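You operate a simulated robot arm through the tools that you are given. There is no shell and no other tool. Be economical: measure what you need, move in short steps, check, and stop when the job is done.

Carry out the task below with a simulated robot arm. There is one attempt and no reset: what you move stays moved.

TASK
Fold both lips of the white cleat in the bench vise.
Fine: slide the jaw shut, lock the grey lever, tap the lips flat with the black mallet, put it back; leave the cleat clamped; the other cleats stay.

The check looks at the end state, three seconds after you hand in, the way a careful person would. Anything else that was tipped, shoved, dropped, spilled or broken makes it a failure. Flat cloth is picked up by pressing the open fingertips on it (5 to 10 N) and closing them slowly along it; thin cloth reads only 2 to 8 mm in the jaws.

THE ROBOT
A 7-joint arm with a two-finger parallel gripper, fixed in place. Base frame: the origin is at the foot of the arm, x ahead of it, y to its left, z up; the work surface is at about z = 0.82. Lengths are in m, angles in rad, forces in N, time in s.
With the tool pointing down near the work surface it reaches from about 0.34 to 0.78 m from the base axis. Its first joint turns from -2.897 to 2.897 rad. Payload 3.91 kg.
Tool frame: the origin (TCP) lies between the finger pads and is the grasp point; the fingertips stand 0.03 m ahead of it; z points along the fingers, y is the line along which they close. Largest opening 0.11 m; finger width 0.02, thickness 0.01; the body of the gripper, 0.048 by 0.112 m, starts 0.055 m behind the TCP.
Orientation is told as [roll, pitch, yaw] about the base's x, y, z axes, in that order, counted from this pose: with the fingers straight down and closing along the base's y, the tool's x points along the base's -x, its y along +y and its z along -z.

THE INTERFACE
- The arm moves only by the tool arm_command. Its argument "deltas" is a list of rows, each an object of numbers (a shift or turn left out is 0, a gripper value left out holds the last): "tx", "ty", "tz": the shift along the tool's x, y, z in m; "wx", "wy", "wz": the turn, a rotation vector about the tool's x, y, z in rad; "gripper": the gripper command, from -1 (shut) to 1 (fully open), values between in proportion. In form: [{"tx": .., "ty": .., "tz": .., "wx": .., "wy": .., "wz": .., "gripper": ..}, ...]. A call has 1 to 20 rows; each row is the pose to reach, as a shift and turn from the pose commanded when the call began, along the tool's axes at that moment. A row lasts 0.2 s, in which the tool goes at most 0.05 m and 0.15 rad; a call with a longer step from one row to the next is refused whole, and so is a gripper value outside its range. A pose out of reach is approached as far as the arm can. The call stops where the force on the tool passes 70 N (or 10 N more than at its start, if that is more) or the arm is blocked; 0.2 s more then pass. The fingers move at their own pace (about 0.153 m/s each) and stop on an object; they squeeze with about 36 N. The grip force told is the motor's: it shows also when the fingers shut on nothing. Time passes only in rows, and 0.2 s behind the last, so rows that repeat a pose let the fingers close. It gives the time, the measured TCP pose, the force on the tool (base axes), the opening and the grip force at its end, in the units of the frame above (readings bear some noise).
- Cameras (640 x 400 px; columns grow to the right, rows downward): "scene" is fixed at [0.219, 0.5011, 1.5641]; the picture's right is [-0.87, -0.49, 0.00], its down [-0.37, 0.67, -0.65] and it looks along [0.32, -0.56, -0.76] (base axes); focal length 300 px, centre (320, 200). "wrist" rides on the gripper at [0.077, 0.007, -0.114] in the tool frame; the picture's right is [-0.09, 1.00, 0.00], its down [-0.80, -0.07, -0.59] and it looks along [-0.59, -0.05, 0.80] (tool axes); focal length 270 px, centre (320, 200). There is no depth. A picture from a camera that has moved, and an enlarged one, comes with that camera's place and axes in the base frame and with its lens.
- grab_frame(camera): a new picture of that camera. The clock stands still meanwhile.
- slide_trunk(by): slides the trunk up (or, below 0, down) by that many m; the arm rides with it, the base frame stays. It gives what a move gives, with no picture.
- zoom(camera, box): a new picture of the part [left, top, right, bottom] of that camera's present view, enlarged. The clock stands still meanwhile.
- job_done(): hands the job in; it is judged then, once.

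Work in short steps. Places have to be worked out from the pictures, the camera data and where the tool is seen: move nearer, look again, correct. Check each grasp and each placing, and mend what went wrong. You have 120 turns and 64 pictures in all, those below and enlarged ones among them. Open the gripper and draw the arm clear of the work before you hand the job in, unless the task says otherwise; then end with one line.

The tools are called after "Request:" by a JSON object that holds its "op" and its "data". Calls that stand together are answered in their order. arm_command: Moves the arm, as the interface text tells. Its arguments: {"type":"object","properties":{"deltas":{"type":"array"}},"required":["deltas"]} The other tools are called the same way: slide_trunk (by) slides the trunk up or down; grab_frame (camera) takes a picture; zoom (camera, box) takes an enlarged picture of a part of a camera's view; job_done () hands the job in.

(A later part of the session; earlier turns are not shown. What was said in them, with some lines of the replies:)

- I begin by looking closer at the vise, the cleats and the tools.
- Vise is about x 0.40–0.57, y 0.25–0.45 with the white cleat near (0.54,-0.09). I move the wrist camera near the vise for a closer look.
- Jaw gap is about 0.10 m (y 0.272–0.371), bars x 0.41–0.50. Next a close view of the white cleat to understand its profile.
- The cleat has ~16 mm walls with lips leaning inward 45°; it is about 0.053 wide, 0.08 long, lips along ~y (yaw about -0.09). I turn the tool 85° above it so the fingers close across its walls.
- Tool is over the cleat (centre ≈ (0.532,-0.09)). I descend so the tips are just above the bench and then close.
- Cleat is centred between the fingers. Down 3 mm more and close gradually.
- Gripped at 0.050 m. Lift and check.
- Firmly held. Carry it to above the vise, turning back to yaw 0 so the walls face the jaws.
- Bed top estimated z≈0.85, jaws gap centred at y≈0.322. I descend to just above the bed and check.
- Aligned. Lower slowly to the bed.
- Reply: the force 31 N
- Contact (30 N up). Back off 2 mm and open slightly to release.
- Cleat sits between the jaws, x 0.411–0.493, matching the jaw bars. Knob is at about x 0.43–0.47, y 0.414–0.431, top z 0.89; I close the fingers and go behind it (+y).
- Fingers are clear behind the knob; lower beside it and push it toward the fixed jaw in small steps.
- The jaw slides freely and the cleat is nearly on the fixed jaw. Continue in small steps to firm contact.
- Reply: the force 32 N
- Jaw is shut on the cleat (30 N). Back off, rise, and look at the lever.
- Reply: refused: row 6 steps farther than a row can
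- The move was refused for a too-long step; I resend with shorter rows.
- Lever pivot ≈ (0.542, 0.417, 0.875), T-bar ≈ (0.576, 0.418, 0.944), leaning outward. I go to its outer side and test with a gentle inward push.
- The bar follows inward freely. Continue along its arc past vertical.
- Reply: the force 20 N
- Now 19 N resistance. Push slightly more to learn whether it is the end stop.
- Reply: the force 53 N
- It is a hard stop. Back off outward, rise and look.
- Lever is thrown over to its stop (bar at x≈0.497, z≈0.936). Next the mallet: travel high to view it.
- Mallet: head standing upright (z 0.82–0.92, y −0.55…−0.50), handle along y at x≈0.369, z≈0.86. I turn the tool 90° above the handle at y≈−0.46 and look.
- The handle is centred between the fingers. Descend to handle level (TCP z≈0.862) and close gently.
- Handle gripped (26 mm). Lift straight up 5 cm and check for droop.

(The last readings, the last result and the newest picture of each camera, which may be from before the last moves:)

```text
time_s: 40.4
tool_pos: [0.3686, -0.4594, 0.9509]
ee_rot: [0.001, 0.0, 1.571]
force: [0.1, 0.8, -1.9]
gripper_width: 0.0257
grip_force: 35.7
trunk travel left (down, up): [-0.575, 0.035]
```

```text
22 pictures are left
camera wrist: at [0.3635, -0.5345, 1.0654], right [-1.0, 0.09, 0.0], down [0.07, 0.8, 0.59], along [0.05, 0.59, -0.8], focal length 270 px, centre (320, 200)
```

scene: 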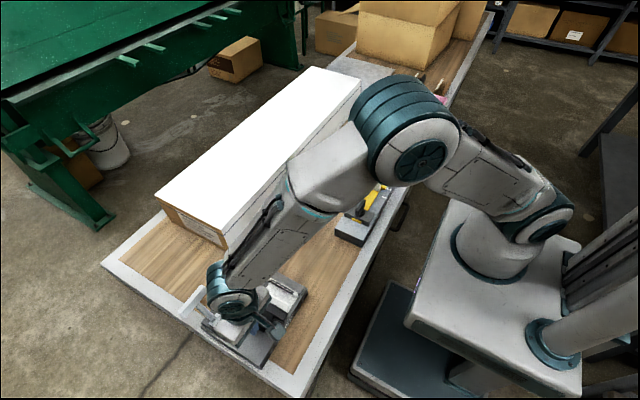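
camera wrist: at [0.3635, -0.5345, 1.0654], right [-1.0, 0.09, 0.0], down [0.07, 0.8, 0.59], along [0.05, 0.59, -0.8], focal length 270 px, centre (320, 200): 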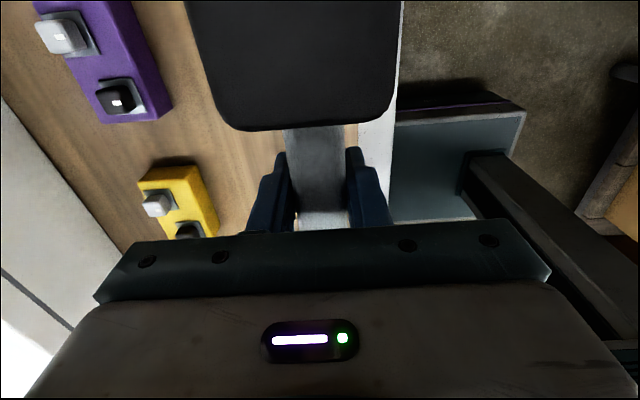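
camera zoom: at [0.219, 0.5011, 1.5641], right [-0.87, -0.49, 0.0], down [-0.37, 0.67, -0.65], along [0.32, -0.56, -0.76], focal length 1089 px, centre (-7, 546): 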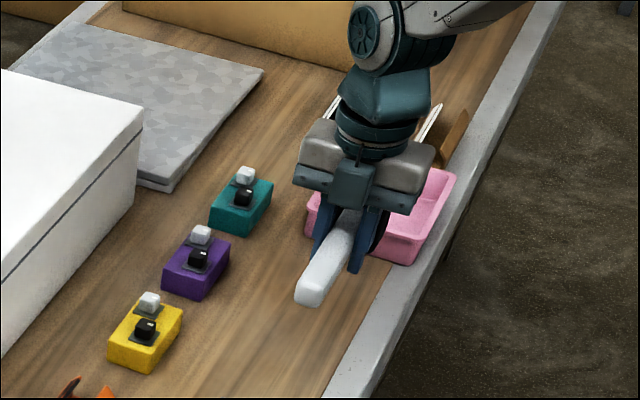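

No droop; the mallet is held rigidly. Carry it high to above the vise, turning to yaw 0 so the head points toward −x.

Request:
{"op": "arm_command", "data": {"deltas": [{"tz": -0.037}, {"tz": -0.074}, {"tz": -0.109}, {"tx": -0.0445, "ty": -0.0088, "tz": -0.109, "wz": 0.0924}, {"tx": -0.089, "ty": -0.0176, "tz": -0.109, "wz": 0.1848}, {"tx": -0.1335, "ty": -0.0264, "tz": -0.109, "wz": 0.2772}, {"tx": -0.178, "ty": -0.0352, "tz": -0.109, "wz": 0.3696}, {"tx": -0.2225, "ty": -0.044, "tz": -0.109, "wz": 0.462}, {"tx": -0.267, "ty": -0.0528, "tz": -0.109, "wz": 0.5544}, {"tx": -0.3115, "ty": -0.0616, "tz": -0.109, "wz": 0.6468}, {"tx": -0.356, "ty": -0.0704, "tz": -0.109, "wz": 0.7392}, {"tx": -0.4005, "ty": -0.0792, "tz": -0.109, "wz": 0.8316}, {"tx": -0.445, "ty": -0.088, "tz": -0.109, "wz": 0.924}, {"tx": -0.4895, "ty": -0.0968, "tz": -0.109, "wz": 1.0164}, {"tx": -0.534, "ty": -0.1056, "tz": -0.109, "wz": 1.1088}, {"tx": -0.5785, "ty": -0.1144, "tz": -0.109, "wz": 1.2012}, {"tx": -0.623, "ty": -0.1232, "tz": -0.109, "wz": 1.2936}, {"tx": -0.6675, "ty": -0.132, "tz": -0.109, "wz": 1.386}, {"tx": -0.712, "ty": -0.1408, "tz": -0.109, "wz": 1.4784}, {"tx": -0.757, "ty": -0.15, "tz": -0.109, "wz": 1.571}]}}

Request:
{"op": "zoom", "data": {"camera": "scene", "box": [170, 220, 330, 350]}}

Request:
{"op": "grab_frame", "data": {"camera": "wrist"}}

```text
time_s: 44.6
tool_pos: [0.5192, 0.2998, 1.0615]
ee_rot: [-0.002, 0.002, -0.001]
force: [0.0, 0.5, -3.3]
gripper_width: 0.0259
grip_force: 36.3
trunk travel left (down, up): [-0.575, 0.035]
```

```text
3.08 times, centred on (250, 285) of scene
camera zoom: at [0.219, 0.5011, 1.5641], right [-0.87, -0.49, 0.0], down [-0.37, 0.67, -0.65], along [0.32, -0.56, -0.76], focal length 922 px, centre (535, -62)
```

zoom: 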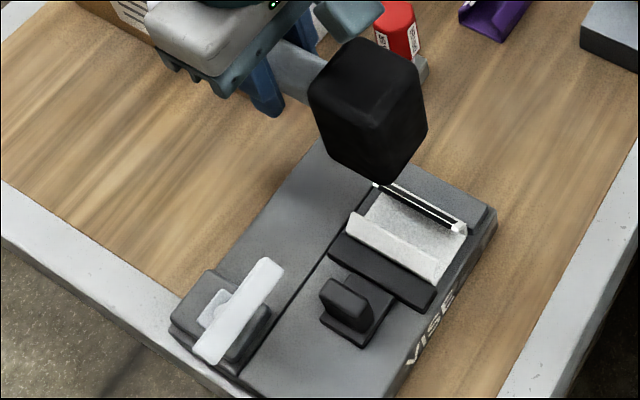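

```text
20 pictures are left
camera wrist: at [0.4441, 0.3084, 1.1761], right [0.09, 1.0, 0.0], down [0.8, -0.07, 0.59], along [0.59, -0.05, -0.8], focal length 270 px, centre (320, 200)
```

wrist: 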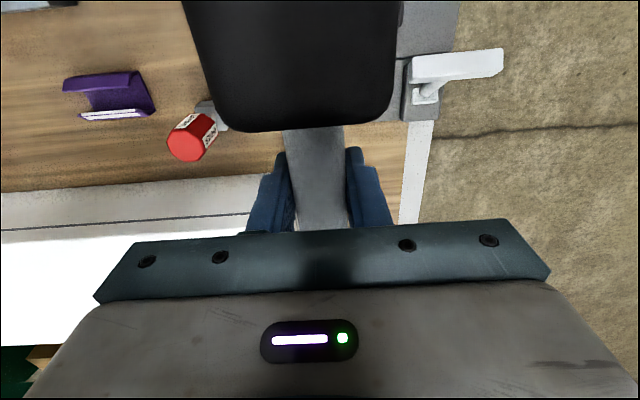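

Head is over the cleat, lever still thrown, cleat in place. Lower to just above the lips, then one tap.

Request:
{"op": "arm_command", "data": {"deltas": [{"tz": 0.04}, {"tz": 0.08}, {"tz": 0.11}, {"tz": 0.12}]}}

Request:
{"op": "zoom", "data": {"camera": "scene", "box": [200, 240, 320, 340]}}

```text
time_s: 45.6
tool_pos: [0.5204, 0.2993, 0.941]
ee_rot: [-0.001, -0.001, 0.003]
force: [-1.3, 0.2, -2.5]
gripper_width: 0.0258
grip_force: 35.8
trunk travel left (down, up): [-0.575, 0.035]
```

```text
4.00 times, centred on (260, 290) of scene
camera zoom: at [0.219, 0.5011, 1.5641], right [-0.87, -0.49, 0.0], down [-0.37, 0.67, -0.65], along [0.32, -0.56, -0.76], focal length 1198 px, centre (560, -160)
```

zoom: 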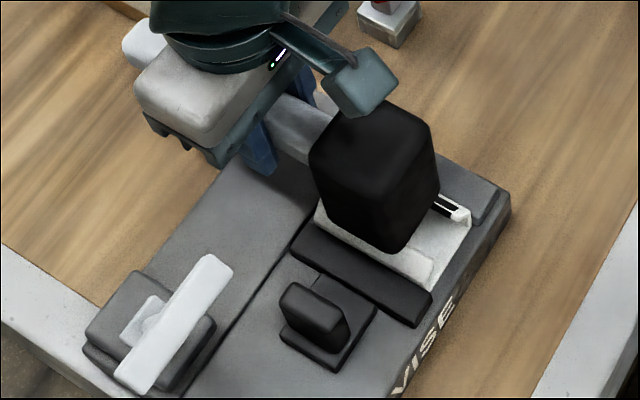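

Head sits right over both lips. Tap down about 27 mm and rebound.

Request:
{"op": "arm_command", "data": {"deltas": [{"tz": 0.012}, {"tz": 0.028}, {"tz": 0.0}]}}

Request:
{"op": "zoom", "data": {"camera": "scene", "box": [200, 240, 320, 340]}}

```text
time_s: 46.4
tool_pos: [0.5186, 0.299, 0.9398]
ee_rot: [-0.003, 0.002, 0.003]
force: [-0.3, -1.3, -3.9]
gripper_width: 0.0257
grip_force: 36.2
trunk travel left (down, up): [-0.575, 0.035]
```

```text
4.00 times, centred on (260, 290) of scene
camera zoom: at [0.219, 0.5011, 1.5641], right [-0.87, -0.49, 0.0], down [-0.37, 0.67, -0.65], along [0.32, -0.56, -0.76], focal length 1198 px, centre (560, -160)
```

zoom: 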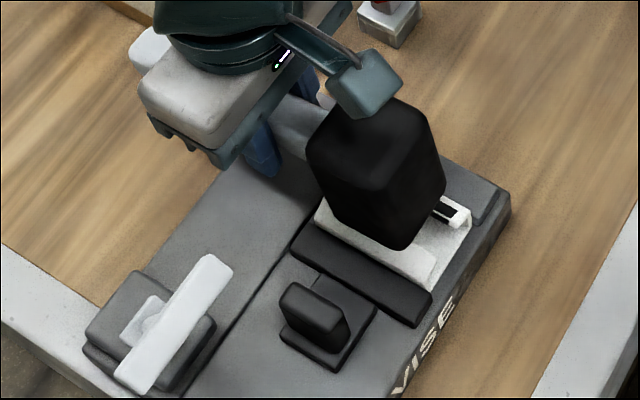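

The far lip seems to have moved. Tap again, this time ending at the bottom to read the force and depth.

Request:
{"op": "arm_command", "data": {"deltas": [{"tz": 0.012}, {"tz": 0.03}]}}

```text
time_s: 47.0
tool_pos: [0.5198, 0.2984, 0.9139]
ee_rot: [0.001, -0.004, 0.0]
force: [1.8, 1.0, 15.8]
gripper_width: 0.0256
grip_force: 35.8
trunk travel left (down, up): [-0.575, 0.035]
```

Head bottom is at ≈0.870, about jaw-top level. A few firmer taps at two positions along the cleat.

Request:
{"op": "arm_command", "data": {"deltas": [{"tz": -0.03}, {"tz": -0.01}, {"tz": 0.006}, {"tz": -0.03}, {"tx": 0.016, "tz": -0.03}, {"tx": 0.016, "tz": -0.01}, {"tx": 0.016, "tz": 0.006}, {"tx": 0.016, "tz": -0.03}, {"tx": -0.014, "tz": -0.03}, {"tx": -0.014, "tz": -0.01}, {"tx": -0.014, "tz": 0.006}, {"tx": -0.014, "tz": -0.03}, {"tx": -0.014, "tz": -0.07}, {"tx": -0.014, "tz": -0.11}, {"tx": -0.054, "tz": -0.13}]}}

Request:
{"op": "zoom", "data": {"camera": "scene", "box": [200, 240, 320, 340]}}

```text
time_s: 50.2
tool_pos: [0.5765, 0.2969, 1.0389]
ee_rot: [0.001, 0.004, 0.0]
force: [1.2, -0.7, -2.0]
gripper_width: 0.0258
grip_force: 36.1
trunk travel left (down, up): [-0.575, 0.035]
```

```text
4.00 times, centred on (260, 290) of scene
camera zoom: at [0.219, 0.5011, 1.5641], right [-0.87, -0.49, 0.0], down [-0.37, 0.67, -0.65], along [0.32, -0.56, -0.76], focal length 1198 px, centre (560, -160)
```

zoom: 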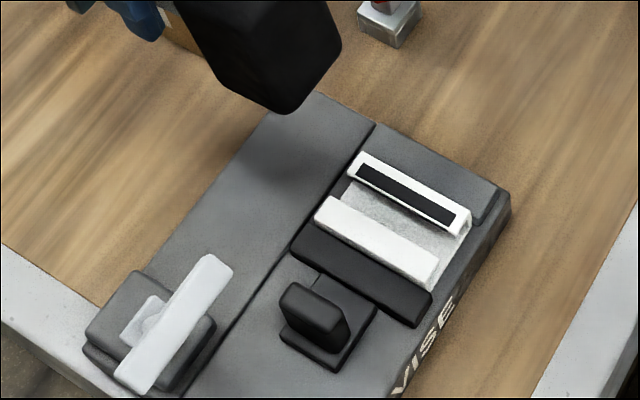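

Request:
{"op": "zoom", "data": {"camera": "scene", "box": [250, 265, 325, 320]}}

```text
7.27 times, centred on (288, 292) of scene
camera zoom: at [0.219, 0.5011, 1.5641], right [-0.87, -0.49, 0.0], down [-0.37, 0.67, -0.65], along [0.32, -0.56, -0.76], focal length 2178 px, centre (556, -473)
```

zoom: 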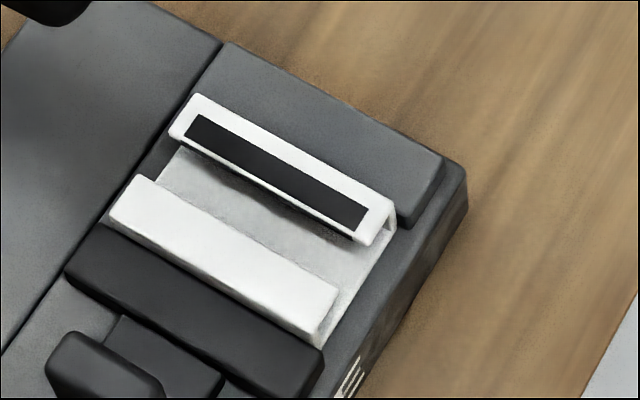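

Both lips look flat. One more confirming set of taps with a read-out at the bottom.

Request:
{"op": "arm_command", "data": {"deltas": [{"tx": 0.03}, {"tx": 0.056}, {"tx": 0.056, "tz": 0.04}, {"tx": 0.056, "tz": 0.08}, {"tx": 0.056, "ty": 0.008, "tz": 0.1}, {"tx": 0.056, "ty": 0.008, "tz": 0.132}, {"tx": 0.056, "ty": 0.008, "tz": 0.1}, {"tx": 0.056, "ty": -0.006, "tz": 0.1}, {"tx": 0.056, "ty": -0.006, "tz": 0.132}, {"tx": 0.056, "ty": -0.006, "tz": 0.132}]}}

```text
time_s: 52.4
tool_pos: [0.5161, 0.2919, 0.9117]
ee_rot: [0.002, -0.001, 0.0]
force: [0.2, -2.2, 13.0]
gripper_width: 0.0256
grip_force: 35.9
trunk travel left (down, up): [-0.575, 0.035]
```

Request:
{"op": "arm_command", "data": {"deltas": [{"tz": -0.03}, {"tz": -0.07}, {"tz": -0.11}, {"tz": -0.15}, {"tx": -0.03, "tz": -0.15}, {"tx": -0.04, "ty": -0.03, "tz": -0.15}]}}

Request:
{"op": "zoom", "data": {"camera": "scene", "box": [250, 265, 325, 320]}}

```text
time_s: 53.8
tool_pos: [0.5581, 0.2572, 1.0601]
ee_rot: [-0.001, -0.001, 0.0]
force: [0.1, -0.2, -2.5]
gripper_width: 0.0259
grip_force: 35.8
trunk travel left (down, up): [-0.575, 0.035]
```

```text
7.27 times, centred on (288, 292) of scene
camera zoom: at [0.219, 0.5011, 1.5641], right [-0.87, -0.49, 0.0], down [-0.37, 0.67, -0.65], along [0.32, -0.56, -0.76], focal length 2178 px, centre (556, -473)
```

zoom: 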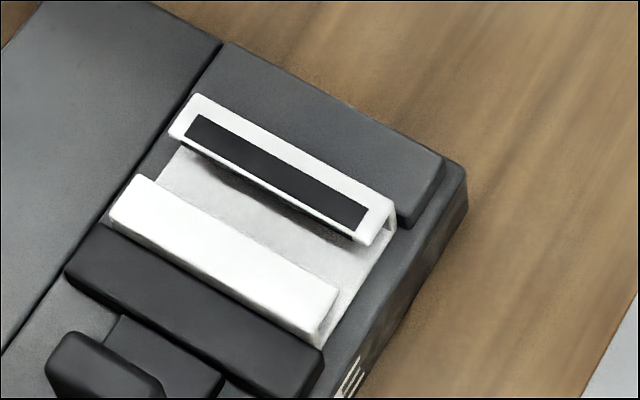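

Both lips are flat and unchanged. Return the mallet: travel back high with the 90° turn.

Request:
{"op": "arm_command", "data": {"deltas": [{"tx": 0.011, "ty": -0.0421, "wz": -0.0924}, {"tx": 0.0221, "ty": -0.0843, "wz": -0.1848}, {"tx": 0.0331, "ty": -0.1264, "wz": -0.2772}, {"tx": 0.0441, "ty": -0.1685, "wz": -0.3696}, {"tx": 0.0552, "ty": -0.2106, "wz": -0.462}, {"tx": 0.0662, "ty": -0.2528, "wz": -0.5544}, {"tx": 0.0772, "ty": -0.2949, "wz": -0.6468}, {"tx": 0.0883, "ty": -0.337, "wz": -0.7392}, {"tx": 0.0993, "ty": -0.3791, "wz": -0.8316}, {"tx": 0.1104, "ty": -0.4213, "wz": -0.924}, {"tx": 0.1214, "ty": -0.4634, "wz": -1.0164}, {"tx": 0.1324, "ty": -0.5055, "wz": -1.1088}, {"tx": 0.1435, "ty": -0.5476, "wz": -1.2012}, {"tx": 0.1545, "ty": -0.5898, "wz": -1.2936}, {"tx": 0.1655, "ty": -0.6319, "wz": -1.386}, {"tx": 0.1766, "ty": -0.674, "wz": -1.4784}, {"tx": 0.1876, "ty": -0.7162, "wz": -1.5708}, {"tx": 0.1876, "ty": -0.7162, "tz": 0.04, "wz": -1.5708}, {"tx": 0.1876, "ty": -0.7162, "tz": 0.08, "wz": -1.5708}, {"tx": 0.1876, "ty": -0.7162, "tz": 0.11, "wz": -1.5708}]}}

Request:
{"op": "grab_frame", "data": {"camera": "wrist"}}

```text
time_s: 58.0
tool_pos: [0.3705, -0.454, 0.9484]
ee_rot: [0.0, 0.001, 1.571]
force: [-0.8, -1.0, -2.5]
gripper_width: 0.0257
grip_force: 35.6
trunk travel left (down, up): [-0.575, 0.035]
```

```text
14 pictures are left
camera wrist: at [0.3642, -0.531, 1.0627], right [-1.0, 0.09, 0.0], down [0.07, 0.8, 0.6], along [0.05, 0.59, -0.8], focal length 270 px, centre (320, 200)
```

wrist: 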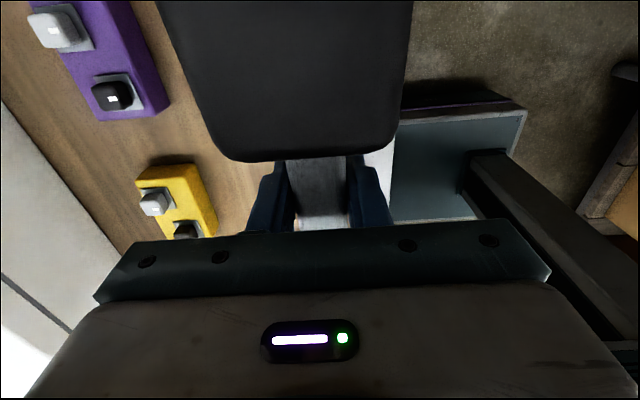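

The head edge now shows lower in the wrist view than after pick-up: the mallet has pitched head-up in the grip (~0.18 rad) from tapping. I look at it from the scene camera.

Request:
{"op": "zoom", "data": {"camera": "scene", "box": [370, 70, 450, 150]}}

Request:
{"op": "zoom", "data": {"camera": "wrist", "box": [150, 60, 450, 240]}}

```text
5.00 times, centred on (410, 110) of scene
camera zoom: at [0.219, 0.5011, 1.5641], right [-0.87, -0.49, 0.0], down [-0.37, 0.67, -0.65], along [0.32, -0.56, -0.76], focal length 1498 px, centre (-130, 650)
```

zoom: 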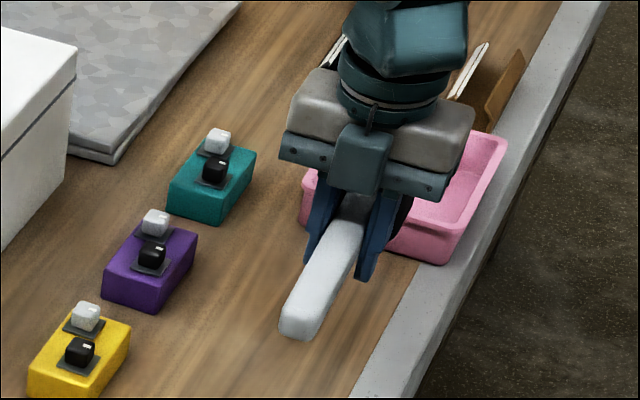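

```text
2.13 times, centred on (300, 150) of wrist
camera zoom: at [0.3642, -0.531, 1.0627], right [-1.0, 0.09, 0.0], down [0.07, 0.8, 0.6], along [0.05, 0.59, -0.8], focal length 577 px, centre (363, 307)
```

zoom: 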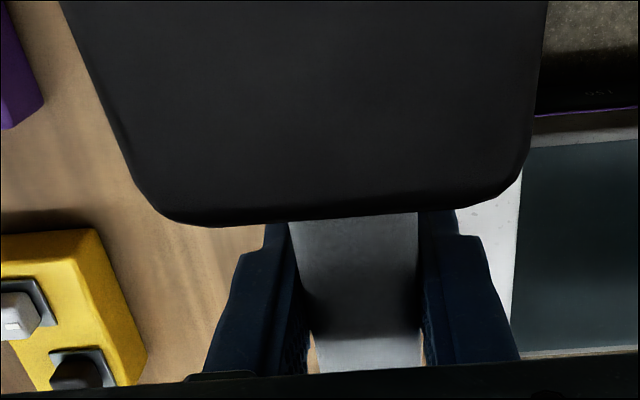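

Pitch ≈0.17 rad head-up. I tilt the tool −0.19 rad about its y so the head is level/slightly nose-down, and lower to just above the bench at the original spot.

Request:
{"op": "arm_command", "data": {"deltas": [{"tx": 0.002, "wy": -0.06}, {"tx": 0.005, "wy": -0.12}, {"tx": 0.005, "wy": -0.185}, {"tx": 0.005, "wy": -0.185, "tz": 0.03}, {"tx": 0.005, "wy": -0.185, "tz": 0.06}, {"tx": 0.005, "wy": -0.185, "tz": 0.076}]}}

Request:
{"op": "zoom", "data": {"camera": "scene", "box": [370, 80, 450, 160]}}

```text
time_s: 59.4
tool_pos: [0.3723, -0.4608, 0.8734]
ee_rot: [0.001, -0.186, 1.57]
force: [0.3, 0.8, -1.9]
gripper_width: 0.0256
grip_force: 35.6
trunk travel left (down, up): [-0.575, 0.035]
```

```text
5.00 times, centred on (410, 120) of scene
camera zoom: at [0.219, 0.5011, 1.5641], right [-0.87, -0.49, 0.0], down [-0.37, 0.67, -0.65], along [0.32, -0.56, -0.76], focal length 1498 px, centre (-130, 600)
```

zoom: 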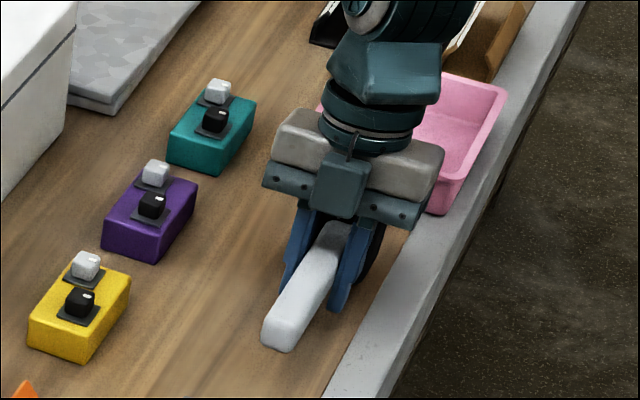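

Request:
{"op": "arm_command", "data": {"deltas": [{"tx": -0.003, "tz": 0.0006}, {"tx": -0.0022, "tz": 0.0045}, {"tx": -0.0018, "tz": 0.0065}]}}

```text
time_s: 60.2
tool_pos: [0.3713, -0.4577, 0.8675]
ee_rot: [0.001, -0.186, 1.571]
force: [-0.8, -0.4, -2.4]
gripper_width: 0.0257
grip_force: 35.7
trunk travel left (down, up): [-0.575, 0.035]
```

Request:
{"op": "arm_command", "data": {"deltas": [{"tx": 0.0004, "tz": 0.002}, {"tx": 0.0007, "tz": 0.004}]}}

```text
time_s: 60.8
tool_pos: [0.3722, -0.4571, 0.8656]
ee_rot: [-0.003, -0.183, 1.573]
force: [0.7, 0.6, 12.0]
gripper_width: 0.0256
grip_force: 36.1
trunk travel left (down, up): [-0.575, 0.035]
```

Contact about 3 mm early (slightly nose-down, as intended). Press a little to level it.

Request:
{"op": "arm_command", "data": {"deltas": [{"tx": 0.0004, "tz": 0.002}, {"tx": 0.0006, "tz": 0.0035}, {"tx": 0.0006, "tz": 0.0035}]}}

Request:
{"op": "zoom", "data": {"camera": "scene", "box": [370, 80, 450, 160]}}

```text
time_s: 61.6
tool_pos: [0.3718, -0.4553, 0.8625]
ee_rot: [-0.004, -0.184, 1.573]
force: [0.5, 5.7, 15.2]
gripper_width: 0.0257
grip_force: 36.2
trunk travel left (down, up): [-0.575, 0.035]
```

```text
5.00 times, centred on (410, 120) of scene
camera zoom: at [0.219, 0.5011, 1.5641], right [-0.87, -0.49, 0.0], down [-0.37, 0.67, -0.65], along [0.32, -0.56, -0.76], focal length 1498 px, centre (-130, 600)
```

zoom: 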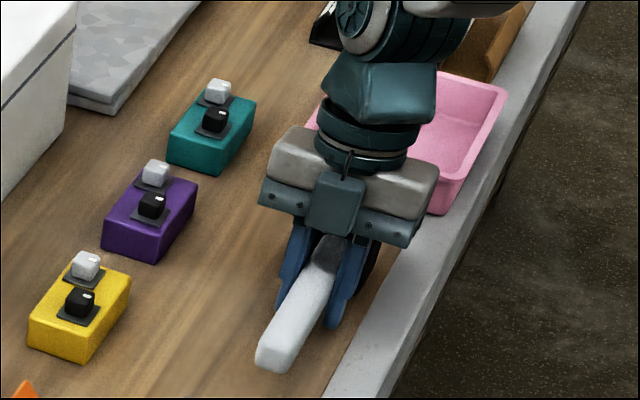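

The handle end is back exactly at its original image position. Relieve pressure, open, and rise vertically.

Request:
{"op": "arm_command", "data": {"deltas": [{"tx": -0.0003, "tz": -0.0015, "gripper": -1}, {"tx": -0.0003, "tz": -0.0015, "gripper": -0.45}, {"tx": -0.0003, "tz": -0.0015, "gripper": -0.2}, {"tx": -0.0003, "tz": -0.0015, "gripper": 0.1}, {"tx": -0.0003, "tz": -0.0015, "gripper": 0.1}]}}

Request:
{"op": "arm_command", "data": {"deltas": [{"tx": -0.002, "tz": -0.01}, {"tx": -0.0055, "tz": -0.03}, {"tx": -0.011, "tz": -0.06}, {"tx": -0.0185, "tz": -0.098}, {"tx": -0.026, "tz": -0.138}, {"tx": -0.033, "tz": -0.177, "wy": 0.07}, {"tx": -0.033, "tz": -0.177, "wy": 0.184}]}}

Request:
{"op": "zoom", "data": {"camera": "scene", "box": [380, 90, 450, 170]}}

```text
time_s: 62.8
tool_pos: [0.3709, -0.4556, 0.8625]
ee_rot: [0.0, -0.185, 1.571]
force: [0.4, 0.7, 0.2]
gripper_width: 0.0607
grip_force: 0.0
trunk travel left (down, up): [-0.575, 0.035]
```

```text
time_s: 64.4
tool_pos: [0.3717, -0.4546, 1.0413]
ee_rot: [0.0, -0.001, 1.571]
force: [-0.2, 0.5, -0.4]
gripper_width: 0.0603
grip_force: 0.0
trunk travel left (down, up): [-0.575, 0.035]
```

```text
5.00 times, centred on (415, 130) of scene
camera zoom: at [0.219, 0.5011, 1.5641], right [-0.87, -0.49, 0.0], down [-0.37, 0.67, -0.65], along [0.32, -0.56, -0.76], focal length 1498 px, centre (-155, 550)
```

zoom: 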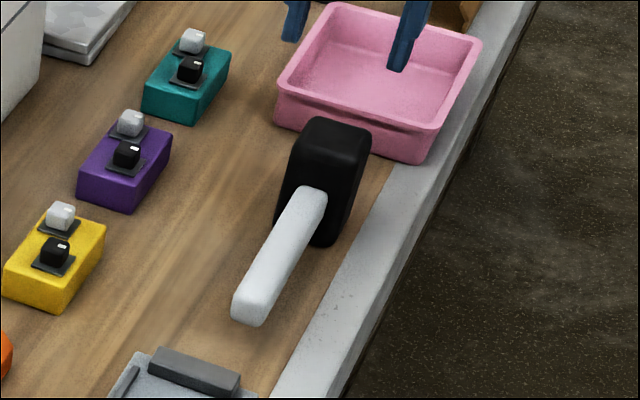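

Mallet is back, standing as before. Go back over the vise to verify the folded lips from close up.

Request:
{"op": "arm_command", "data": {"deltas": [{"tx": -0.02, "tz": -0.02}, {"tx": -0.063, "ty": -0.005, "tz": -0.02, "wz": 0.098}, {"tx": -0.106, "ty": -0.01, "tz": -0.02, "wz": 0.196}, {"tx": -0.149, "ty": -0.015, "tz": -0.02, "wz": 0.294}, {"tx": -0.192, "ty": -0.02, "tz": -0.02, "wz": 0.392}, {"tx": -0.235, "ty": -0.025, "tz": -0.02, "wz": 0.49}, {"tx": -0.278, "ty": -0.03, "tz": -0.02, "wz": 0.588}, {"tx": -0.321, "ty": -0.035, "tz": -0.02, "wz": 0.686}, {"tx": -0.364, "ty": -0.04, "tz": -0.02, "wz": 0.784}, {"tx": -0.407, "ty": -0.045, "tz": -0.02, "wz": 0.882}, {"tx": -0.45, "ty": -0.05, "tz": -0.02, "wz": 0.98}, {"tx": -0.493, "ty": -0.055, "tz": -0.02, "wz": 1.078}, {"tx": -0.536, "ty": -0.06, "tz": -0.02, "wz": 1.176}, {"tx": -0.579, "ty": -0.065, "tz": -0.02, "wz": 1.274}, {"tx": -0.622, "ty": -0.07, "tz": -0.01, "wz": 1.372}, {"tx": -0.665, "ty": -0.075, "wz": 1.47}, {"tx": -0.7, "ty": -0.08, "wz": 1.571}, {"tx": -0.73, "ty": -0.08, "tz": 0.01, "wz": 1.571}]}}

Request:
{"op": "zoom", "data": {"camera": "wrist", "box": [220, 0, 440, 150]}}

```text
time_s: 68.2
tool_pos: [0.4504, 0.275, 1.0317]
ee_rot: [0.0, 0.0, 0.0]
force: [0.6, 0.8, -0.1]
gripper_width: 0.0606
grip_force: 0.1
trunk travel left (down, up): [-0.575, 0.035]
```

```text
2.67 times, centred on (330, 75) of wrist
camera zoom: at [0.3748, 0.2832, 1.1463], right [0.09, 1.0, 0.0], down [0.8, -0.07, 0.59], along [0.59, -0.05, -0.8], focal length 721 px, centre (293, 533)
```

zoom: 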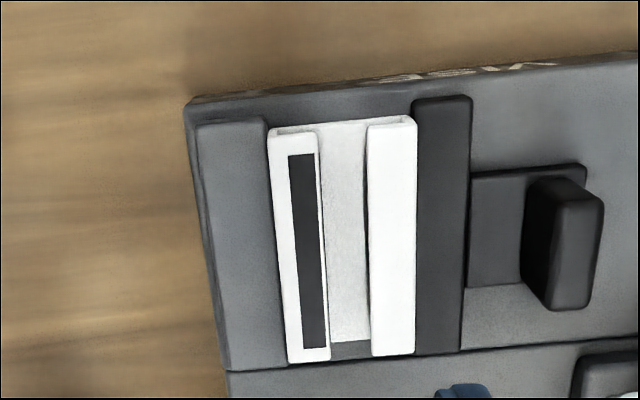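

Both lips lie flat and the cleat is snug between the jaws. Rise clear and take a final overview.

Request:
{"op": "arm_command", "data": {"deltas": [{"tz": -0.04, "gripper": 1}, {"tz": -0.08, "ty": -0.04, "gripper": 1}, {"tz": -0.11, "ty": -0.08, "gripper": 1}, {"tz": -0.15, "ty": -0.11}, {"tz": -0.19, "ty": -0.13}]}}

Request:
{"op": "grab_frame", "data": {"camera": "scene"}}

Request:
{"op": "zoom", "data": {"camera": "scene", "box": [170, 250, 320, 370]}}

```text
refused: row 2 steps farther than a row can; nothing moved
```

```text
7 pictures are left
```

scene: 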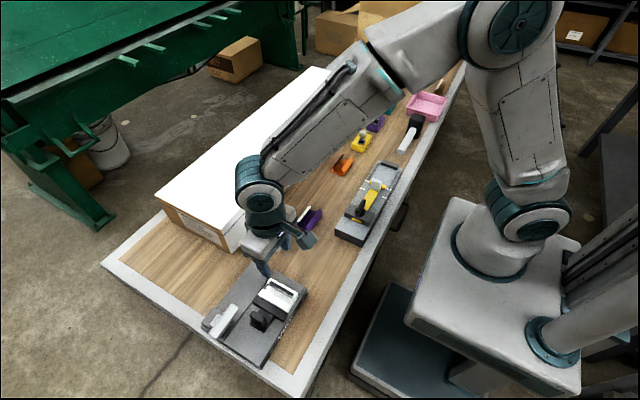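

```text
3.33 times, centred on (245, 310) of scene
camera zoom: at [0.219, 0.5011, 1.5641], right [-0.87, -0.49, 0.0], down [-0.37, 0.67, -0.65], along [0.32, -0.56, -0.76], focal length 998 px, centre (570, -167)
```

zoom: 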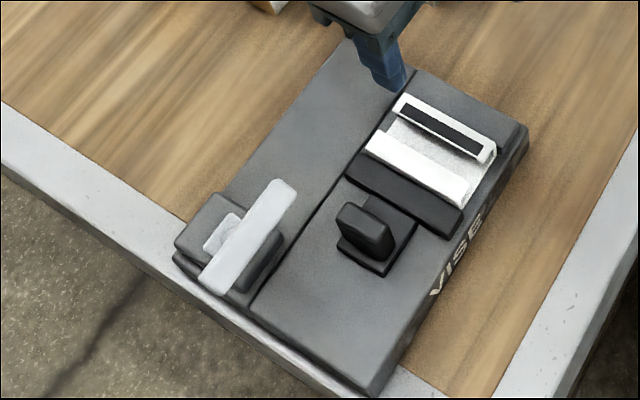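

Everything is in order; resend the retreat with shorter rows.

Request:
{"op": "arm_command", "data": {"deltas": [{"tz": -0.04, "gripper": 1}, {"tz": -0.07, "ty": -0.03, "gripper": 1}, {"tz": -0.1, "ty": -0.06}, {"tz": -0.13, "ty": -0.09}, {"tz": -0.16, "ty": -0.12}, {"tz": -0.19, "ty": -0.13}]}}

Request:
{"op": "grab_frame", "data": {"camera": "scene"}}

```text
time_s: 69.6
tool_pos: [0.4517, 0.1441, 1.2232]
ee_rot: [0.001, -0.001, 0.002]
force: [-0.9, -0.1, 0.0]
gripper_width: 0.1101
grip_force: 0.1
trunk travel left (down, up): [-0.575, 0.035]
```

```text
5 pictures are left
```

scene: 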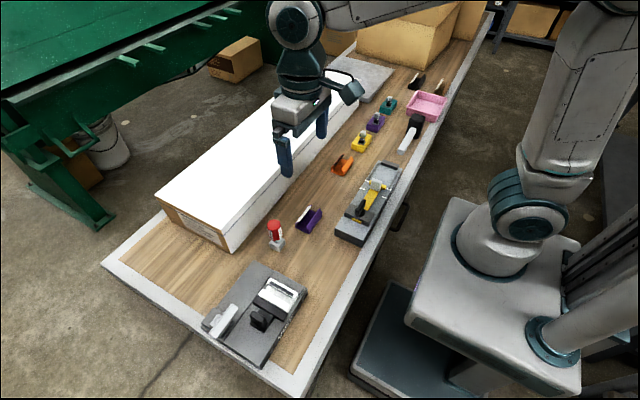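

The arm is clear, everything else is where it was; hand in.

Request:
{"op": "job_done", "data": {}}

```text
The job is handed in.
```

The white cleat is clamped in the vise with both lips tapped flat: the jaw is shut, the grey lever is thrown over to its stop, and the black mallet is back within a few millimetres of where it stood. I didn't touch the other cleats.
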